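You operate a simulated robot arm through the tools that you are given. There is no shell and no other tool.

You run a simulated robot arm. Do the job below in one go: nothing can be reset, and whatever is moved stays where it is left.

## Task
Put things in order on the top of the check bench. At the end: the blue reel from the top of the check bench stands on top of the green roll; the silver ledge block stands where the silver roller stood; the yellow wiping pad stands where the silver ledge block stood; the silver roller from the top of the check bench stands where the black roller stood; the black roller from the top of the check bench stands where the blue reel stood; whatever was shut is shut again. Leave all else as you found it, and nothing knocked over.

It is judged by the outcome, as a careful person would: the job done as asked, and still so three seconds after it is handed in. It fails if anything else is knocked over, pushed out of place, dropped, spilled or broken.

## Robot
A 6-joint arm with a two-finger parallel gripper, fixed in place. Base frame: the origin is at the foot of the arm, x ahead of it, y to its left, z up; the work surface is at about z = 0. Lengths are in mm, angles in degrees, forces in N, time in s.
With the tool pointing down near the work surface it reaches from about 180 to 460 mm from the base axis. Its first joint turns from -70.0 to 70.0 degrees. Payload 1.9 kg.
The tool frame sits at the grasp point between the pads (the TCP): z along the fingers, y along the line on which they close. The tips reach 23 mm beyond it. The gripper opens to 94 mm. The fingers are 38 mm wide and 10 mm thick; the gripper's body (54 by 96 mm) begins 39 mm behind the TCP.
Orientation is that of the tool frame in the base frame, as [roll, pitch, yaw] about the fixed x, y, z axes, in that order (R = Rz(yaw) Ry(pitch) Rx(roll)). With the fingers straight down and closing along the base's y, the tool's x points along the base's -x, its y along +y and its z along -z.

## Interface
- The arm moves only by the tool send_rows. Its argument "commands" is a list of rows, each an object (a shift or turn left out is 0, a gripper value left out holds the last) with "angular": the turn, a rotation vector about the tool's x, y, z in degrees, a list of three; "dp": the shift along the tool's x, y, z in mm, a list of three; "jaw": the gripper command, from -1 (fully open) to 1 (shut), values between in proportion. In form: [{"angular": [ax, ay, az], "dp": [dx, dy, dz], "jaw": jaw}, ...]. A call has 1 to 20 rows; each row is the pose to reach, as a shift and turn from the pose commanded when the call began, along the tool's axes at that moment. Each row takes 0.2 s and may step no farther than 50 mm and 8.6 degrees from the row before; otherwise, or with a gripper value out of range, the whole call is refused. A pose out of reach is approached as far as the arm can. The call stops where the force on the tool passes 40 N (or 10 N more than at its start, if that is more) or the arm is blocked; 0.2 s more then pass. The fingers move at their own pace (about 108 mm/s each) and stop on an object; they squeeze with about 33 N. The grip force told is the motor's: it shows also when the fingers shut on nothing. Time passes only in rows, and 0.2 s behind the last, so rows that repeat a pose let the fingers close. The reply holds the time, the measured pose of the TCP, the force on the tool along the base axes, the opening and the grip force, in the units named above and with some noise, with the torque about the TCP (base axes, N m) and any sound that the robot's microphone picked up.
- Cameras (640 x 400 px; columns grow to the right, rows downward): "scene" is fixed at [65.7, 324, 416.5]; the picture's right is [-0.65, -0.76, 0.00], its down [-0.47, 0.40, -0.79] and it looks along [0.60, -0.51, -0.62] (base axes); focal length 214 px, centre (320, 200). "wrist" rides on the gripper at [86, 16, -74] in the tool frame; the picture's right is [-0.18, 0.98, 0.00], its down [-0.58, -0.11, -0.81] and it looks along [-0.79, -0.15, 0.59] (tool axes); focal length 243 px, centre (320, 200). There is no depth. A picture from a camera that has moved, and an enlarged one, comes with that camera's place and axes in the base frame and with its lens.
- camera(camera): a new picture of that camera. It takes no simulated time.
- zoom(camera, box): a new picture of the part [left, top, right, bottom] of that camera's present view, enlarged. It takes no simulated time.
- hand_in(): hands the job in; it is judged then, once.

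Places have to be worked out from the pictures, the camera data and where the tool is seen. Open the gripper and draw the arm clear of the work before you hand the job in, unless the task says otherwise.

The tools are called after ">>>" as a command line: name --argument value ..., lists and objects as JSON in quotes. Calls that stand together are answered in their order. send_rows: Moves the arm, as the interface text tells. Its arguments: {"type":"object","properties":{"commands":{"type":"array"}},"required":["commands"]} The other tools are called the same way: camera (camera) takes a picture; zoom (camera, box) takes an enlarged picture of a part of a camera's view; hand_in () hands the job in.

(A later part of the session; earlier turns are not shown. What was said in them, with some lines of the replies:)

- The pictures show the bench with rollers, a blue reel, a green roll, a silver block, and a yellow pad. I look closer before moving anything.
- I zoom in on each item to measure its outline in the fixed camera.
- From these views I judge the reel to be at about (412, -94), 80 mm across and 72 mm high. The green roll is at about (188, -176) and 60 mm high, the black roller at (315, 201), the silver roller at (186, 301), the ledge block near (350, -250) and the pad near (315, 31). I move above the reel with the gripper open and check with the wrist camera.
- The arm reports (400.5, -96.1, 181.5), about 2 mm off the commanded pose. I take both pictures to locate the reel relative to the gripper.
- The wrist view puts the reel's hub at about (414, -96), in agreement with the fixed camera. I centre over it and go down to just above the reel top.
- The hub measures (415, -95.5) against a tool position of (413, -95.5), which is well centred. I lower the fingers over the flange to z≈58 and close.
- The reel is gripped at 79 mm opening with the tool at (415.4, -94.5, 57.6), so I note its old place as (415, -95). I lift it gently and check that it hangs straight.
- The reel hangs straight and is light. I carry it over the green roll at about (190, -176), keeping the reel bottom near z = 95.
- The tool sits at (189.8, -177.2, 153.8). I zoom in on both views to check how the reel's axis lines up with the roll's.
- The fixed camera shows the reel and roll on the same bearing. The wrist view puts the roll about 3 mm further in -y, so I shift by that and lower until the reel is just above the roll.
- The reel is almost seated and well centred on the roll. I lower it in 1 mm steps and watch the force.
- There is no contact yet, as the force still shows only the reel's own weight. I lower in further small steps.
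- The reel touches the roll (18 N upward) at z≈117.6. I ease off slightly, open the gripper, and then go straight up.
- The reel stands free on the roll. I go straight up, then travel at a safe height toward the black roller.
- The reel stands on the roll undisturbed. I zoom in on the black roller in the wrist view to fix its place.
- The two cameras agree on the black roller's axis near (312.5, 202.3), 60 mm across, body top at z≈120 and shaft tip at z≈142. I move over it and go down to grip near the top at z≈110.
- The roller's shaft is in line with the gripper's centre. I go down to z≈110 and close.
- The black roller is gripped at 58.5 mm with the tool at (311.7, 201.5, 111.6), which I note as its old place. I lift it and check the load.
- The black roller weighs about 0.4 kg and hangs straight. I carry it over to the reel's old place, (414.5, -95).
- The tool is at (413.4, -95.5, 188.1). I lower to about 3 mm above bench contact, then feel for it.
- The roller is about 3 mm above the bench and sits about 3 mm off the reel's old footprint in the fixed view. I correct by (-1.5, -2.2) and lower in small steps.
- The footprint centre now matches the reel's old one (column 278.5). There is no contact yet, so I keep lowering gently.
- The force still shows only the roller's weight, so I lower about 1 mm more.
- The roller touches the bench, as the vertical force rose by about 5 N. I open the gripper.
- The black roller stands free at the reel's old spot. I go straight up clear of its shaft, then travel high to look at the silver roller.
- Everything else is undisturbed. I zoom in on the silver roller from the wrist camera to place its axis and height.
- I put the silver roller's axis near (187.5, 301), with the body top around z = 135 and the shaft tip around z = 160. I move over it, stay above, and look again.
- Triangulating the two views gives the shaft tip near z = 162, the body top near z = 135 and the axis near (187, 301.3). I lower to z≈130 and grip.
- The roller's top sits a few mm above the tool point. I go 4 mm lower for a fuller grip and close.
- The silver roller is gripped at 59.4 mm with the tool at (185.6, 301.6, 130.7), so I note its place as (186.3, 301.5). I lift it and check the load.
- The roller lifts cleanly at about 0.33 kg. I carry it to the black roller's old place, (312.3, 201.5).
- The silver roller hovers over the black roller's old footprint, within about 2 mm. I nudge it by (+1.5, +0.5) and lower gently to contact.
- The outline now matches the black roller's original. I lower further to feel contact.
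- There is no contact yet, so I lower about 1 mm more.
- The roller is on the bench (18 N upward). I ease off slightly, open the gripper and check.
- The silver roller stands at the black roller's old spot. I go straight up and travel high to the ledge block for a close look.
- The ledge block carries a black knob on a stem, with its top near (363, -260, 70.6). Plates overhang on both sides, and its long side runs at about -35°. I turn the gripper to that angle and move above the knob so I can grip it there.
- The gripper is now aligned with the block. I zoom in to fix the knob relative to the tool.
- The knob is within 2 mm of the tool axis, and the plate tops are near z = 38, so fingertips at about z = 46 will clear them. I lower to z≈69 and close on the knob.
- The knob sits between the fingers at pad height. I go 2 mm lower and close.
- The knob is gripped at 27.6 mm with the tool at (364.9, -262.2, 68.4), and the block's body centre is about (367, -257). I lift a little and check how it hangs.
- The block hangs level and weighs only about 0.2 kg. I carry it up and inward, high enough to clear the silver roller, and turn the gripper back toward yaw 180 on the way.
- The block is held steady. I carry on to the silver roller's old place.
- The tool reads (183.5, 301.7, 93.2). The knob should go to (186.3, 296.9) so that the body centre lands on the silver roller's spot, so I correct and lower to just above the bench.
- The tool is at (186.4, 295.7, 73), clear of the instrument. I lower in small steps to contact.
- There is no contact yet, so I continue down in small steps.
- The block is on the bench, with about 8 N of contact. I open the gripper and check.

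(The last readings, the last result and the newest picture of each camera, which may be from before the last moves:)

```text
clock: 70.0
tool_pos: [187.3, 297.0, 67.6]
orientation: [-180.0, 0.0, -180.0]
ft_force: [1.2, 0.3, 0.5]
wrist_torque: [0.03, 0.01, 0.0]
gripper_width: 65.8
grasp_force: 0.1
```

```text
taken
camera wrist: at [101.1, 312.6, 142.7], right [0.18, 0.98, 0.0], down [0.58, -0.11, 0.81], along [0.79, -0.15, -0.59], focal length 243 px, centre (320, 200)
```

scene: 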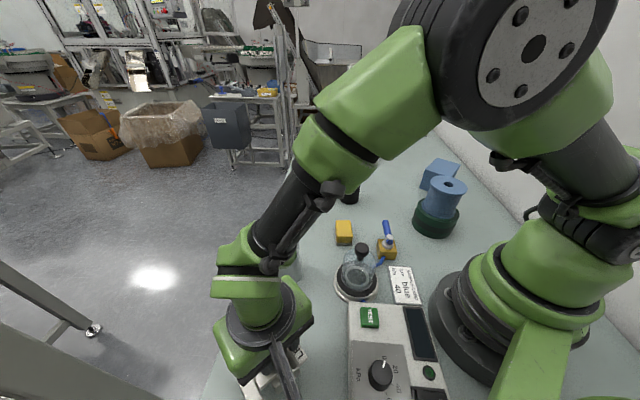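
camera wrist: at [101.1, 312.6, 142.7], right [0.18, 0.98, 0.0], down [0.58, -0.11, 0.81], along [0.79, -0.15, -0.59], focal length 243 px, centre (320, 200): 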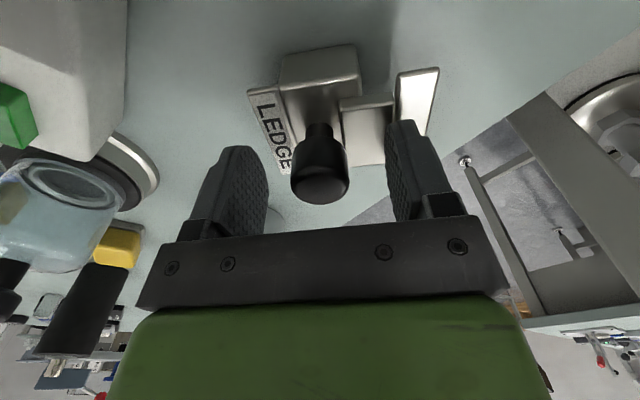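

The block stands free with its body centre on the silver roller's old spot. I go straight up, then travel high toward the yellow pad.

>>> send_rows --commands '[{"dp": [0, 0, -10]}, {"dp": [0, 0, -30]}, {"dp": [0, 0, -60]}, {"dp": [0, 0, -95], "jaw": -1}, {"dp": [0, 0, -130]}, {"dp": [0, 0, -165]}, {"dp": [-12, -30, -165]}, {"dp": [-27, -68, -165]}, {"dp": [-43, -106, -165]}, {"dp": [-58, -144, -165]}, {"dp": [-73, -182, -165]}, {"dp": [-88, -220, -155]}, {"dp": [-99, -248, -140]}, {"dp": [-103, -257, -120]}, {"dp": [-103, -257, -105]}, {"dp": [-103, -257, -105]}]'

>>> camera --camera "wrist"

>>> camera --camera "scene"

```text
clock: 73.4
tool_pos: [291.3, 40.3, 174.9]
orientation: [-180.0, 0.0, -180.0]
ft_force: [-0.5, -0.1, 0.7]
wrist_torque: [0.0, 0.01, -0.01]
gripper_width: 93.9
grasp_force: 0.1
```

```text
taken
camera wrist: at [204.9, 55.9, 248.2], right [0.18, 0.98, 0.0], down [0.58, -0.11, 0.81], along [0.79, -0.15, -0.59], focal length 243 px, centre (320, 200)
```

wrist: 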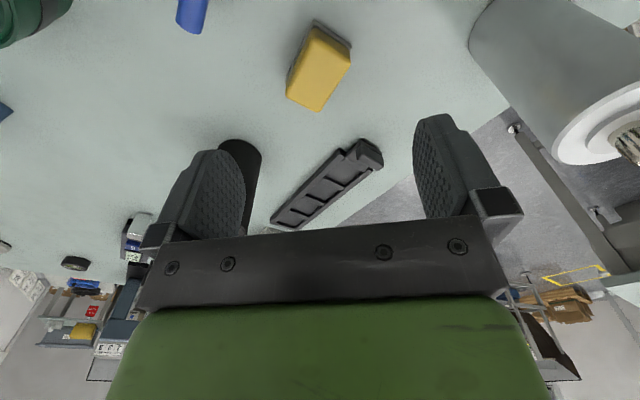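

```text
taken
```

scene: 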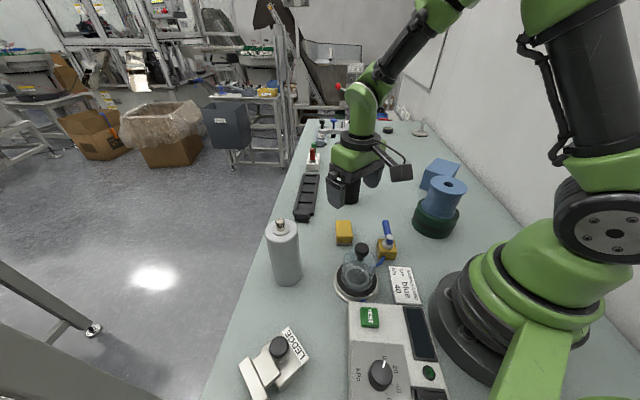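

>>> zoom --camera "wrist" --box '[270, 10, 370, 120]'

>>> zoom --camera "scene" --box '[320, 205, 400, 265]'

>>> zoom --camera "scene" --box '[208, 300, 368, 400]'

```text
3.64 times, centred on (320, 65) of wrist
camera zoom: at [204.9, 55.9, 248.2], right [0.18, 0.98, 0.0], down [0.58, -0.11, 0.81], along [0.79, -0.15, -0.59], focal length 882 px, centre (320, 691)
```

zoom: 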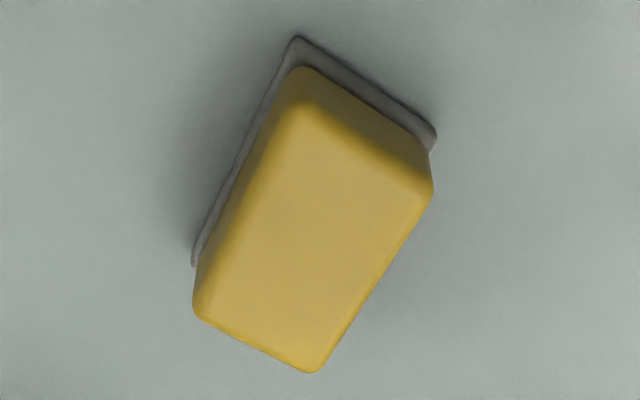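

```text
6.67 times, centred on (360, 235) of scene
camera zoom: at [65.7, 324.0, 416.5], right [-0.65, -0.76, 0.0], down [-0.47, 0.4, -0.79], along [0.6, -0.51, -0.62], focal length 1430 px, centre (53, -33)
```

zoom: 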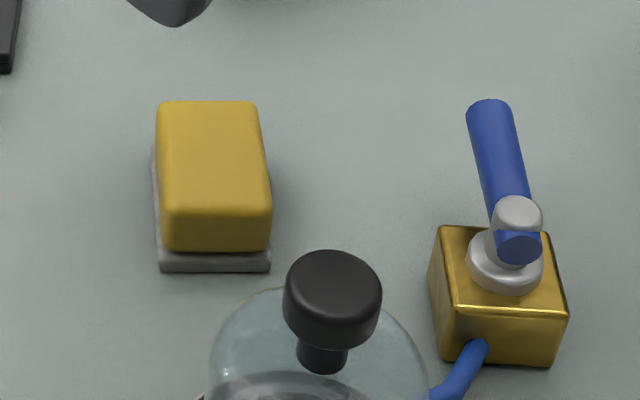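

```text
4.00 times, centred on (288, 350) of scene
camera zoom: at [65.7, 324.0, 416.5], right [-0.65, -0.76, 0.0], down [-0.47, 0.4, -0.79], along [0.6, -0.51, -0.62], focal length 858 px, centre (448, -400)
```

zoom: 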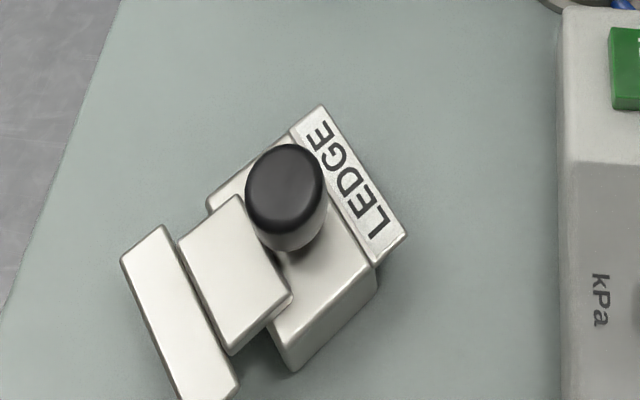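

The ledge block stands well on its new spot. The pad measures about 63 x 41 x 32 mm, centred near (317.3, 31.8), with its long side at -40°. I turn the gripper to close along the long side, which keeps the wrist camera away from the glass jar, and hover above the pad.

>>> send_rows --commands '[{"dp": [-4, -1, 8], "angular": [0, 0, -6]}, {"dp": [-8, -2.3, 18], "angular": [0, 0, -13]}, {"dp": [-12, -3.5, 28], "angular": [0, 0, -20]}, {"dp": [-16, -4.7, 38], "angular": [0, 0, -27]}, {"dp": [-20, -6, 48], "angular": [0, 0, -34]}, {"dp": [-24, -7.2, 58], "angular": [0, 0, -41]}, {"dp": [-26.4, -8.1, 68], "angular": [0, 0, -47]}, {"dp": [-26.4, -8.1, 74], "angular": [0, 0, -50]}, {"dp": [-26.4, -8.1, 74], "angular": [0, 0, -50]}]'

>>> camera --camera "wrist"

>>> zoom --camera "scene" --box '[300, 160, 428, 270]'

```text
clock: 75.4
tool_pos: [315.7, 31.4, 98.3]
orientation: [-180.0, 0.0, -130.0]
ft_force: [0.5, 0.5, -0.9]
wrist_torque: [-0.01, 0.04, 0.01]
gripper_width: 94.2
grasp_force: 0.0
```

```text
taken
camera wrist: at [248.5, -25.0, 172.6], right [-0.64, 0.77, 0.0], down [0.46, 0.38, 0.81], along [0.62, 0.51, -0.59], focal length 243 px, centre (320, 200)
```

wrist: 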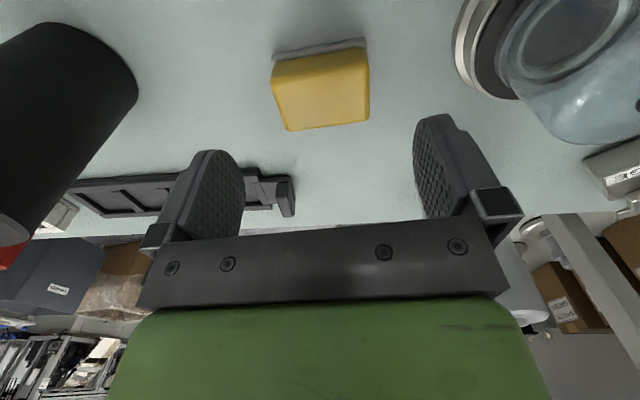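

```text
3.64 times, centred on (364, 215) of scene
camera zoom: at [65.7, 324.0, 416.5], right [-0.65, -0.76, 0.0], down [-0.47, 0.4, -0.79], along [0.6, -0.51, -0.62], focal length 780 px, centre (160, 146)
```

zoom: 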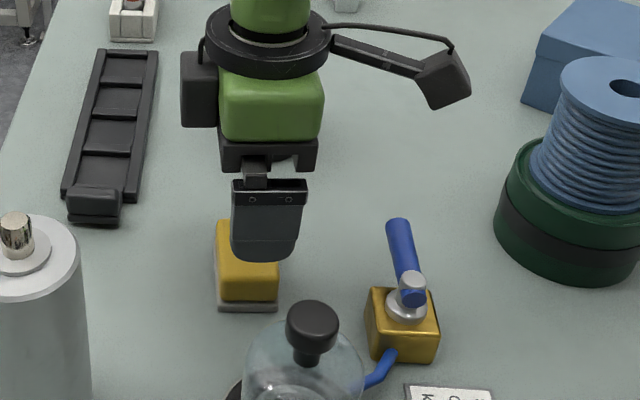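

The pad is aligned with the gripper and offset about (-2, +2.5) in the tool frame. I correct that and go down part way, then check clearance to the blue valve lever.

>>> send_rows --commands '[{"dp": [-2, 2.5, 12]}, {"dp": [-2, 2.5, 26]}, {"dp": [-2, 2.5, 40]}, {"dp": [-2, 2.5, 52]}, {"dp": [-2, 2.5, 52]}]'

>>> camera --camera "wrist"

>>> zoom --camera "scene" --box '[300, 160, 428, 270]'

```text
clock: 76.6
tool_pos: [317.2, 34.3, 48.1]
orientation: [-180.0, 0.0, -129.9]
ft_force: [-0.4, -0.4, 0.2]
wrist_torque: [0.0, -0.01, 0.0]
gripper_width: 94.1
grasp_force: 0.0
```

```text
taken
camera wrist: at [248.5, -22.1, 122.6], right [-0.64, 0.77, 0.0], down [0.46, 0.38, 0.81], along [0.62, 0.51, -0.59], focal length 243 px, centre (320, 200)
```

wrist: 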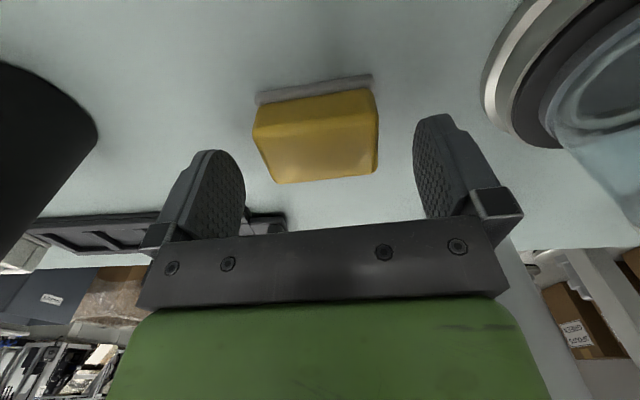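

```text
3.64 times, centred on (364, 215) of scene
camera zoom: at [65.7, 324.0, 416.5], right [-0.65, -0.76, 0.0], down [-0.47, 0.4, -0.79], along [0.6, -0.51, -0.62], focal length 780 px, centre (160, 146)
```

zoom: 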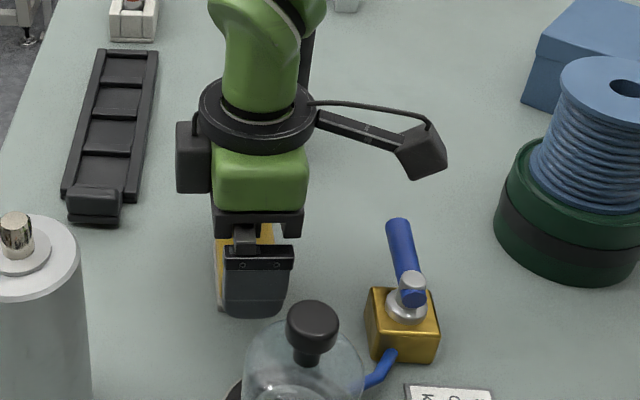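

There is clear space all round the gripper. I go down to z≈26 and close on the pad.

>>> send_rows --commands '[{"dp": [0, 0, 8]}, {"dp": [0, 0, 16]}, {"dp": [0, 0, 20]}, {"dp": [0, 0, 22.3]}, {"dp": [0, 0, 22.3]}, {"dp": [0, 0, 22.3], "jaw": -0.45}, {"dp": [0, 0, 22.3], "jaw": 0.1}, {"dp": [0, 0, 22.3], "jaw": 1}, {"dp": [0, 0, 22.3], "jaw": 1}, {"dp": [0, 0, 22.3], "jaw": 1}]'

>>> camera --camera "wrist"

>>> zoom --camera "scene" --box '[300, 160, 428, 270]'

```text
clock: 78.8
tool_pos: [315.8, 34.9, 25.1]
orientation: [180.0, -0.1, -130.0]
ft_force: [0.8, 0.1, 0.2]
wrist_torque: [-0.02, 0.02, 0.01]
gripper_width: 60.9
grasp_force: 33.0
```

```text
taken
camera wrist: at [249.0, -21.7, 99.2], right [-0.64, 0.77, 0.0], down [0.46, 0.38, 0.81], along [0.62, 0.51, -0.59], focal length 243 px, centre (320, 200)
```

wrist: 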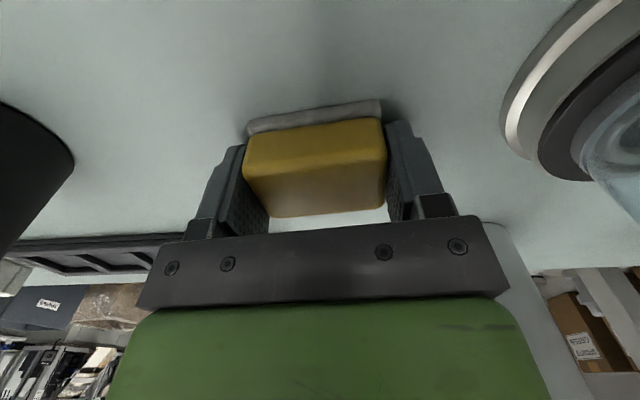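

```text
3.64 times, centred on (364, 215) of scene
camera zoom: at [65.7, 324.0, 416.5], right [-0.65, -0.76, 0.0], down [-0.47, 0.4, -0.79], along [0.6, -0.51, -0.62], focal length 780 px, centre (160, 146)
```

zoom: 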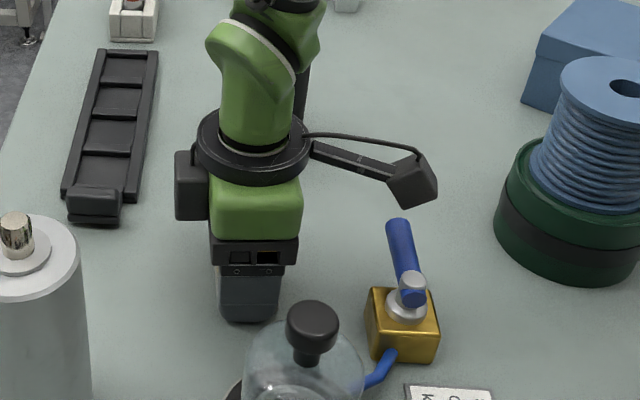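

The pad is gripped at 60.9 mm and centred in the gripper. I lift it gently and check.

>>> send_rows --commands '[{"dp": [0, 0, -4]}, {"dp": [0, 0, -12]}, {"dp": [0, 0, -24]}, {"dp": [0, 0, -40]}, {"dp": [0, 0, -60]}, {"dp": [0, 0, -80]}, {"dp": [0, 0, -80]}]'

>>> camera --camera "wrist"

>>> zoom --camera "scene" --box '[300, 160, 428, 270]'

```text
clock: 80.4
tool_pos: [312.2, 32.4, 106.9]
orientation: [180.0, 0.0, -129.9]
ft_force: [0.0, 0.5, -0.7]
wrist_torque: [0.0, -0.02, 0.0]
gripper_width: 61.0
grasp_force: 32.6
```

```text
taken
camera wrist: at [245.3, -23.3, 180.6], right [-0.64, 0.77, 0.0], down [0.46, 0.38, 0.81], along [0.62, 0.51, -0.59], focal length 243 px, centre (320, 200)
```

wrist: 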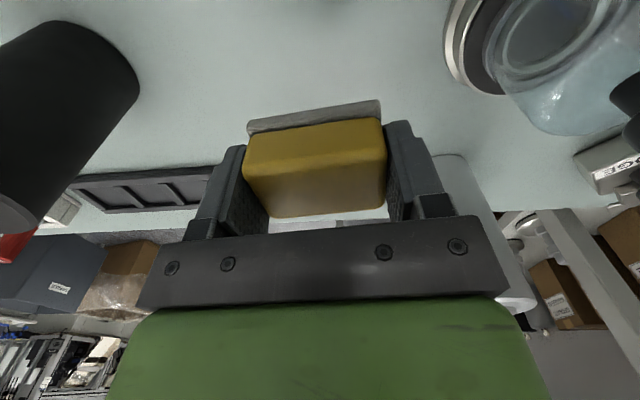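

```text
3.64 times, centred on (364, 215) of scene
camera zoom: at [65.7, 324.0, 416.5], right [-0.65, -0.76, 0.0], down [-0.47, 0.4, -0.79], along [0.6, -0.51, -0.62], focal length 780 px, centre (160, 146)
```

zoom: 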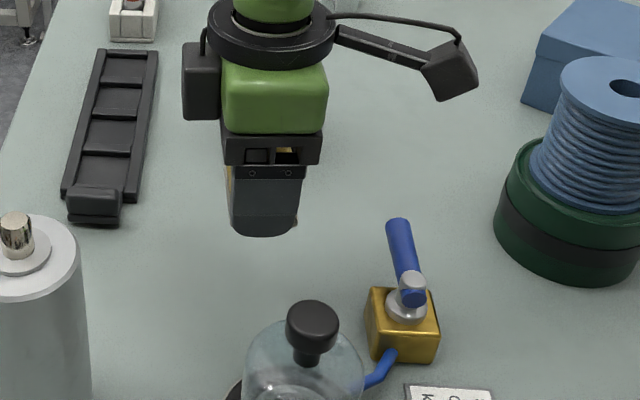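

The pad is held well. I raise it above the black roller's height and carry it to the ledge block's old place near (366.5, -256.5), turning the gripper back to yaw 180.

>>> send_rows --commands '[{"dp": [0, 0, -20]}, {"dp": [0, 0, -50]}, {"dp": [0, 0, -83]}, {"dp": [15, -17, -83], "angular": [0, 0, 4]}, {"dp": [34, -39, -83], "angular": [0, 0, 8]}, {"dp": [54, -62, -83], "angular": [0, 0, 13]}, {"dp": [75, -85, -83], "angular": [0, 0, 18]}, {"dp": [94.8, -108.4, -83], "angular": [0, 0, 23]}, {"dp": [113, -131, -75], "angular": [0, 0, 28]}, {"dp": [132, -154, -65], "angular": [0, 0, 33]}, {"dp": [150, -177, -55], "angular": [0, 0, 38]}, {"dp": [167, -199, -45], "angular": [0, 0, 43]}, {"dp": [180, -215, -38], "angular": [0, 0, 47]}, {"dp": [186.4, -223.2, -33], "angular": [0, 0, 50]}, {"dp": [186.4, -223.2, -33], "angular": [0, 0, 50]}]'

>>> camera --camera "wrist"

>>> zoom --camera "scene" --box '[330, 120, 458, 220]'

```text
clock: 83.6
tool_pos: [368.4, -252.0, 138.6]
orientation: [-180.0, 0.0, 180.0]
ft_force: [0.0, -0.2, -0.7]
wrist_torque: [0.0, -0.03, 0.01]
gripper_width: 61.0
grasp_force: 32.9
```

```text
taken
camera wrist: at [282.4, -236.4, 213.1], right [0.18, 0.98, 0.0], down [0.58, -0.11, 0.81], along [0.79, -0.15, -0.59], focal length 243 px, centre (320, 200)
```

wrist: 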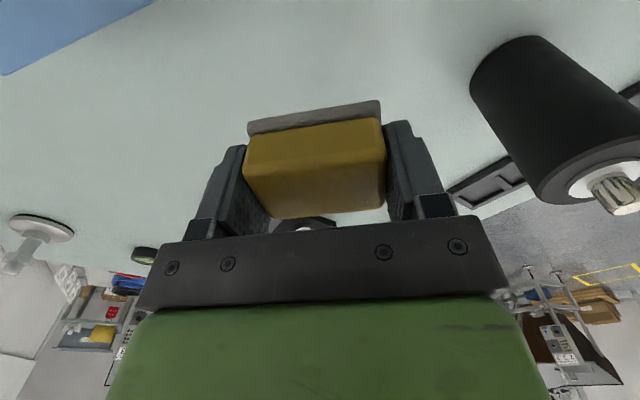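

```text
4.00 times, centred on (394, 170) of scene
camera zoom: at [65.7, 324.0, 416.5], right [-0.65, -0.76, 0.0], down [-0.47, 0.4, -0.79], along [0.6, -0.51, -0.62], focal length 858 px, centre (24, 320)
```

zoom: 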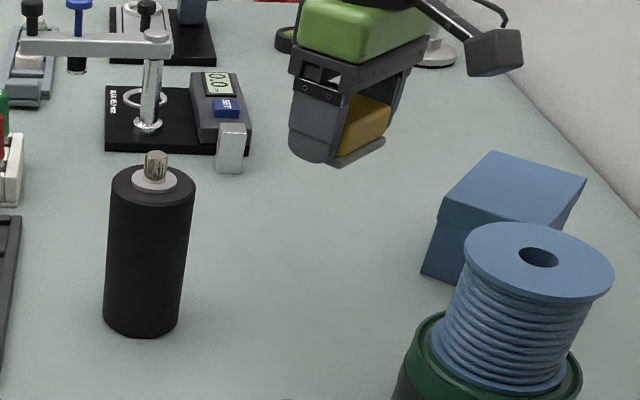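

The tool is at (368.4, -252.4, 139). I correct to (367, -257) and lower to a few mm above the bench.

>>> send_rows --commands '[{"dp": [1.5, -4.5, 15]}, {"dp": [1.5, -4.5, 35]}, {"dp": [1.5, -4.5, 55]}, {"dp": [1.5, -4.5, 75]}, {"dp": [1.5, -4.5, 92]}, {"dp": [1.5, -4.5, 103]}, {"dp": [1.5, -4.5, 109]}, {"dp": [1.5, -4.5, 109]}]'

>>> camera --camera "wrist"

>>> zoom --camera "scene" --box '[350, 140, 446, 200]'

```text
clock: 85.4
tool_pos: [364.7, -256.5, 29.2]
orientation: [179.9, -0.1, -179.9]
ft_force: [-0.7, 0.3, -0.6]
wrist_torque: [-0.01, 0.02, 0.01]
gripper_width: 60.7
grasp_force: 33.0
```

```text
taken
camera wrist: at [278.4, -239.7, 103.4], right [0.18, 0.98, 0.0], down [0.58, -0.11, 0.81], along [0.79, -0.15, -0.59], focal length 243 px, centre (320, 200)
```

wrist: 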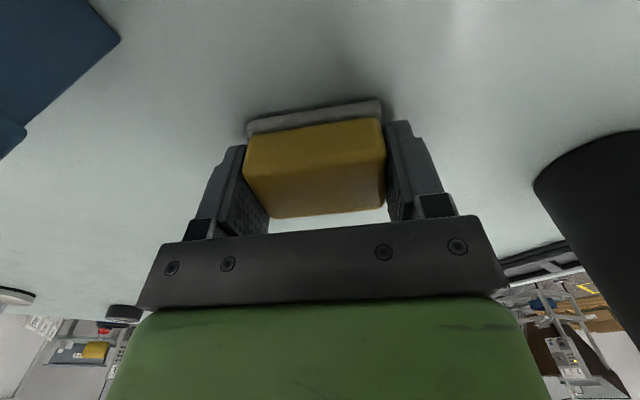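

```text
6.67 times, centred on (398, 170) of scene
camera zoom: at [65.7, 324.0, 416.5], right [-0.65, -0.76, 0.0], down [-0.47, 0.4, -0.79], along [0.6, -0.51, -0.62], focal length 1430 px, centre (-200, 400)
```

zoom: 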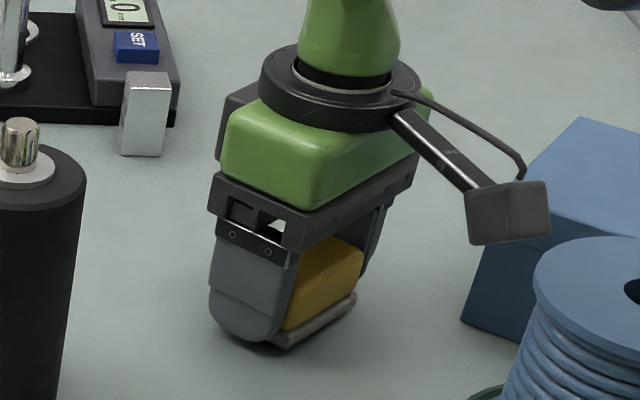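

The tool is at (364.4, -255.7, 29.4). I nudge by (+2.5, -1.3) and lower in small steps to contact.

>>> send_rows --commands '[{"dp": [-2.5, -1.3, 0]}, {"dp": [-2.5, -1.3, 1]}, {"dp": [-2.5, -1.3, 2]}, {"dp": [-2.5, -1.3, 3]}, {"dp": [-2.5, -1.3, 3]}]'

```text
clock: 86.6
tool_pos: [369.0, -258.0, 26.5]
orientation: [-179.9, 0.0, -179.9]
ft_force: [-0.2, -0.2, -0.8]
wrist_torque: [0.04, -0.02, 0.01]
gripper_width: 60.9
grasp_force: 33.1
```

There is no contact yet, so I lower a little more.

>>> send_rows --commands '[{"dp": [0, 0, 0.6]}, {"dp": [0, 0, 1.2]}, {"dp": [0, 0, 1.2]}]'

>>> camera --camera "wrist"

```text
clock: 87.4
tool_pos: [368.6, -257.8, 26.0]
orientation: [180.0, 0.0, -179.9]
ft_force: [-0.1, -0.1, -1.3]
wrist_torque: [0.0, 0.03, 0.03]
gripper_width: 60.9
grasp_force: 32.9
```

```text
taken
camera wrist: at [282.1, -240.8, 99.9], right [0.18, 0.98, 0.0], down [0.58, -0.11, 0.81], along [0.79, -0.15, -0.59], focal length 243 px, centre (320, 200)
```

wrist: 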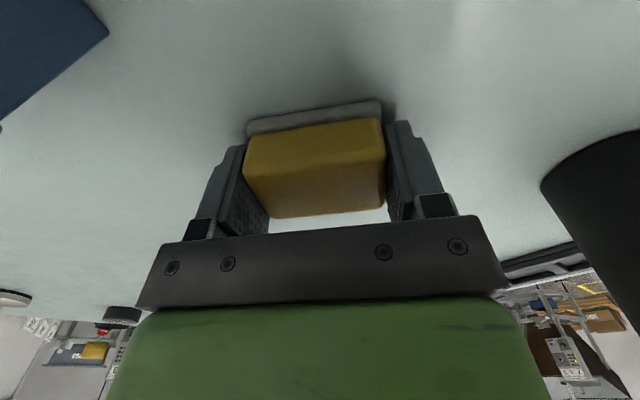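

The tool is at z≈25.9 and contact is expected near 25.2. I take one more small step.

>>> send_rows --commands '[{"dp": [0, 0, 0.5]}, {"dp": [0, 0, 1.0]}, {"dp": [0, 0, 1.0]}]'

```text
clock: 88.2
tool_pos: [368.8, -257.1, 24.0]
orientation: [179.8, 0.2, 179.9]
ft_force: [-3.3, 4.6, 15.6]
wrist_torque: [0.16, 0.22, -0.08]
gripper_width: 60.7
grasp_force: 33.1
```

The pad is on the bench (16 N upward). I ease up slightly and open the gripper just enough to release it.

>>> send_rows --commands '[{"dp": [0, 0, -0.6]}, {"dp": [0, 0, -0.6], "jaw": -0.4}, {"dp": [0, 0, -0.6], "jaw": -0.8}, {"dp": [0, 0, -0.6], "jaw": -0.8}, {"dp": [0, 0, -0.6], "jaw": -0.8}]'

>>> camera --camera "wrist"

>>> zoom --camera "scene" --box '[350, 140, 446, 200]'

```text
clock: 89.4
tool_pos: [367.9, -257.5, 24.5]
orientation: [179.9, 0.0, -180.0]
ft_force: [-0.6, -0.7, -1.0]
wrist_torque: [0.02, 0.02, 0.0]
gripper_width: 84.5
grasp_force: 0.1
```

```text
taken
camera wrist: at [282.2, -241.2, 99.1], right [0.18, 0.98, 0.0], down [0.58, -0.11, 0.81], along [0.79, -0.15, -0.59], focal length 243 px, centre (320, 200)
```

wrist: 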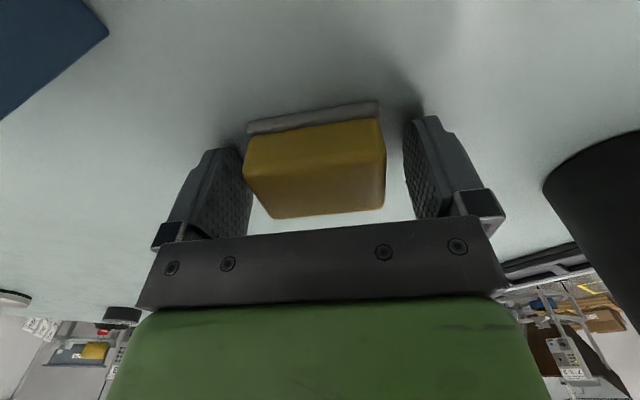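

```text
6.67 times, centred on (398, 170) of scene
camera zoom: at [65.7, 324.0, 416.5], right [-0.65, -0.76, 0.0], down [-0.47, 0.4, -0.79], along [0.6, -0.51, -0.62], focal length 1430 px, centre (-200, 400)
```

zoom: 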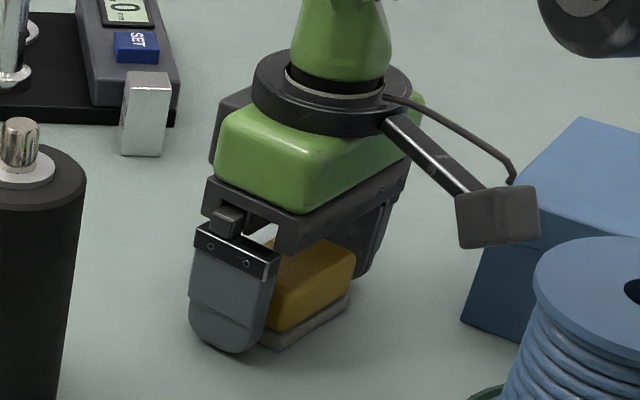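

The pad stands flat and free. I go straight up, then draw the arm back high and clear.

>>> send_rows --commands '[{"dp": [0, 0, -6]}, {"dp": [0, 0, -18]}, {"dp": [0, 0, -35]}, {"dp": [0, 0, -60]}, {"dp": [0, 0, -85]}, {"dp": [0, 0, -110]}, {"dp": [18, 20, -130], "jaw": -1}, {"dp": [36, 45, -150]}, {"dp": [54, 75, -172]}, {"dp": [70, 110, -195]}, {"dp": [82, 145, -215]}, {"dp": [92, 182, -235]}, {"dp": [98, 220, -255]}, {"dp": [102, 258, -270]}, {"dp": [104, 295, -280]}, {"dp": [106, 330, -288]}, {"dp": [106, 350, -292]}, {"dp": [106, 350, -292]}]'

>>> camera --camera "scene"

>>> camera --camera "wrist"

```text
clock: 93.2
tool_pos: [261.8, 94.4, 318.0]
orientation: [180.0, 0.0, -180.0]
ft_force: [0.4, -0.8, -0.4]
wrist_torque: [0.02, 0.01, -0.03]
gripper_width: 94.0
grasp_force: 0.1
```

```text
taken
```

scene: 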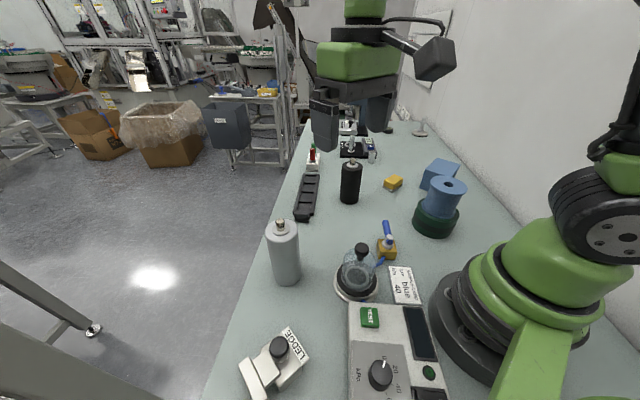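

```text
taken
camera wrist: at [176.5, 110.2, 391.9], right [0.18, 0.98, 0.0], down [0.58, -0.11, 0.81], along [0.79, -0.15, -0.59], focal length 243 px, centre (320, 200)
```

wrist: 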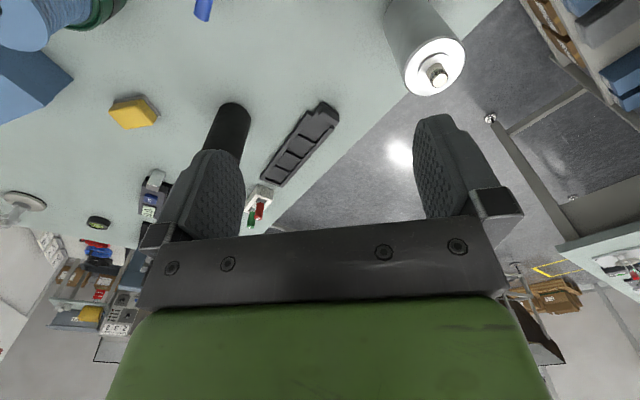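

The arm is clear. I check the final state of every item closely before handing in.

>>> zoom --camera "scene" --box '[330, 140, 480, 245]'

>>> zoom --camera "scene" --box '[208, 210, 448, 400]'

>>> zoom --camera "scene" --box '[400, 165, 480, 245]'

```text
3.81 times, centred on (405, 192) of scene
camera zoom: at [65.7, 324.0, 416.5], right [-0.65, -0.76, 0.0], down [-0.47, 0.4, -0.79], along [0.6, -0.51, -0.62], focal length 817 px, centre (-4, 229)
```

zoom: 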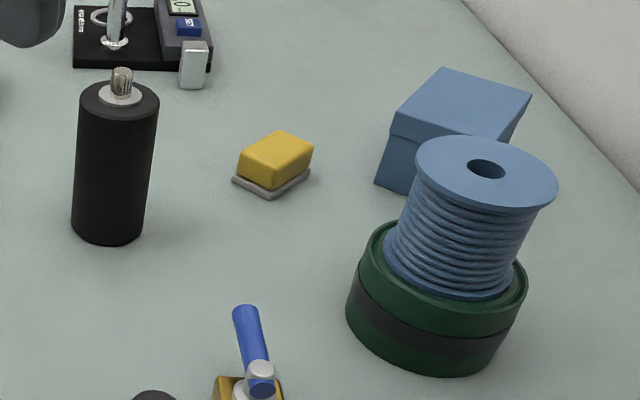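

```text
2.11 times, centred on (328, 305) of scene
camera zoom: at [65.7, 324.0, 416.5], right [-0.65, -0.76, 0.0], down [-0.47, 0.4, -0.79], along [0.6, -0.51, -0.62], focal length 452 px, centre (303, -21)
```

zoom: 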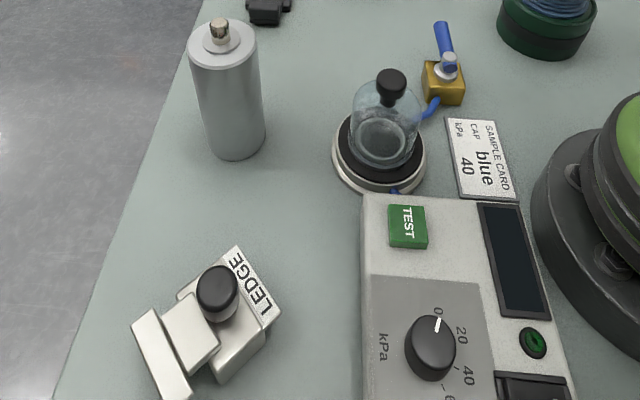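

```text
5.00 times, centred on (440, 205) of scene
camera zoom: at [65.7, 324.0, 416.5], right [-0.65, -0.76, 0.0], down [-0.47, 0.4, -0.79], along [0.6, -0.51, -0.62], focal length 1072 px, centre (-280, 175)
```

zoom: 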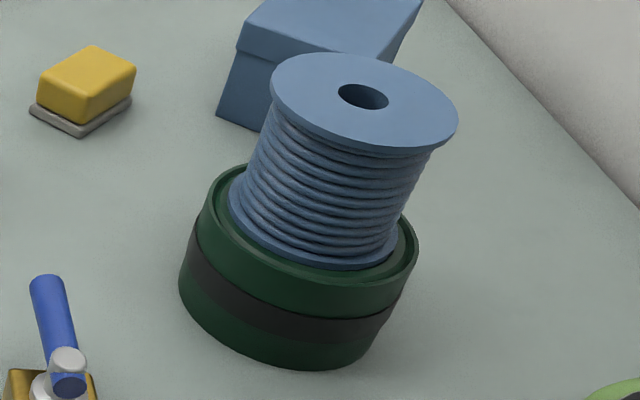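

The reel stands centred on the green roll. The black roller is at the reel's old spot, the silver roller at the black roller's, the ledge block at the silver roller's and the pad at the ledge block's. Nothing is tipped, nothing else has moved, and nothing was opened along the way. The gripper is open and clear, so I hand in.

>>> hand_in

```text
The job is handed in.
```

I've handed in the job with all five items in their new places; the result hasn't come back to me.

- **Blue reel:** it stands on top of the green roll, centred to within a few millimetres.
- **Black roller:** it stands where the blue reel stood.
- **Silver roller:** it stands where the black roller stood.
- **Silver ledge block:** it stands where the silver roller stood. I lifted it by its knob and centred its body on the spot. It now faces about 35° away from its original angle.
- **Yellow wiping pad:** it lies flat where the ledge block stood, turned about 50° from its original angle.

The last pictures show nothing tipped over and nothing else moved out of place. I didn't open anything, so there was nothing to shut again. The gripper is open and the arm is clear of the bench.
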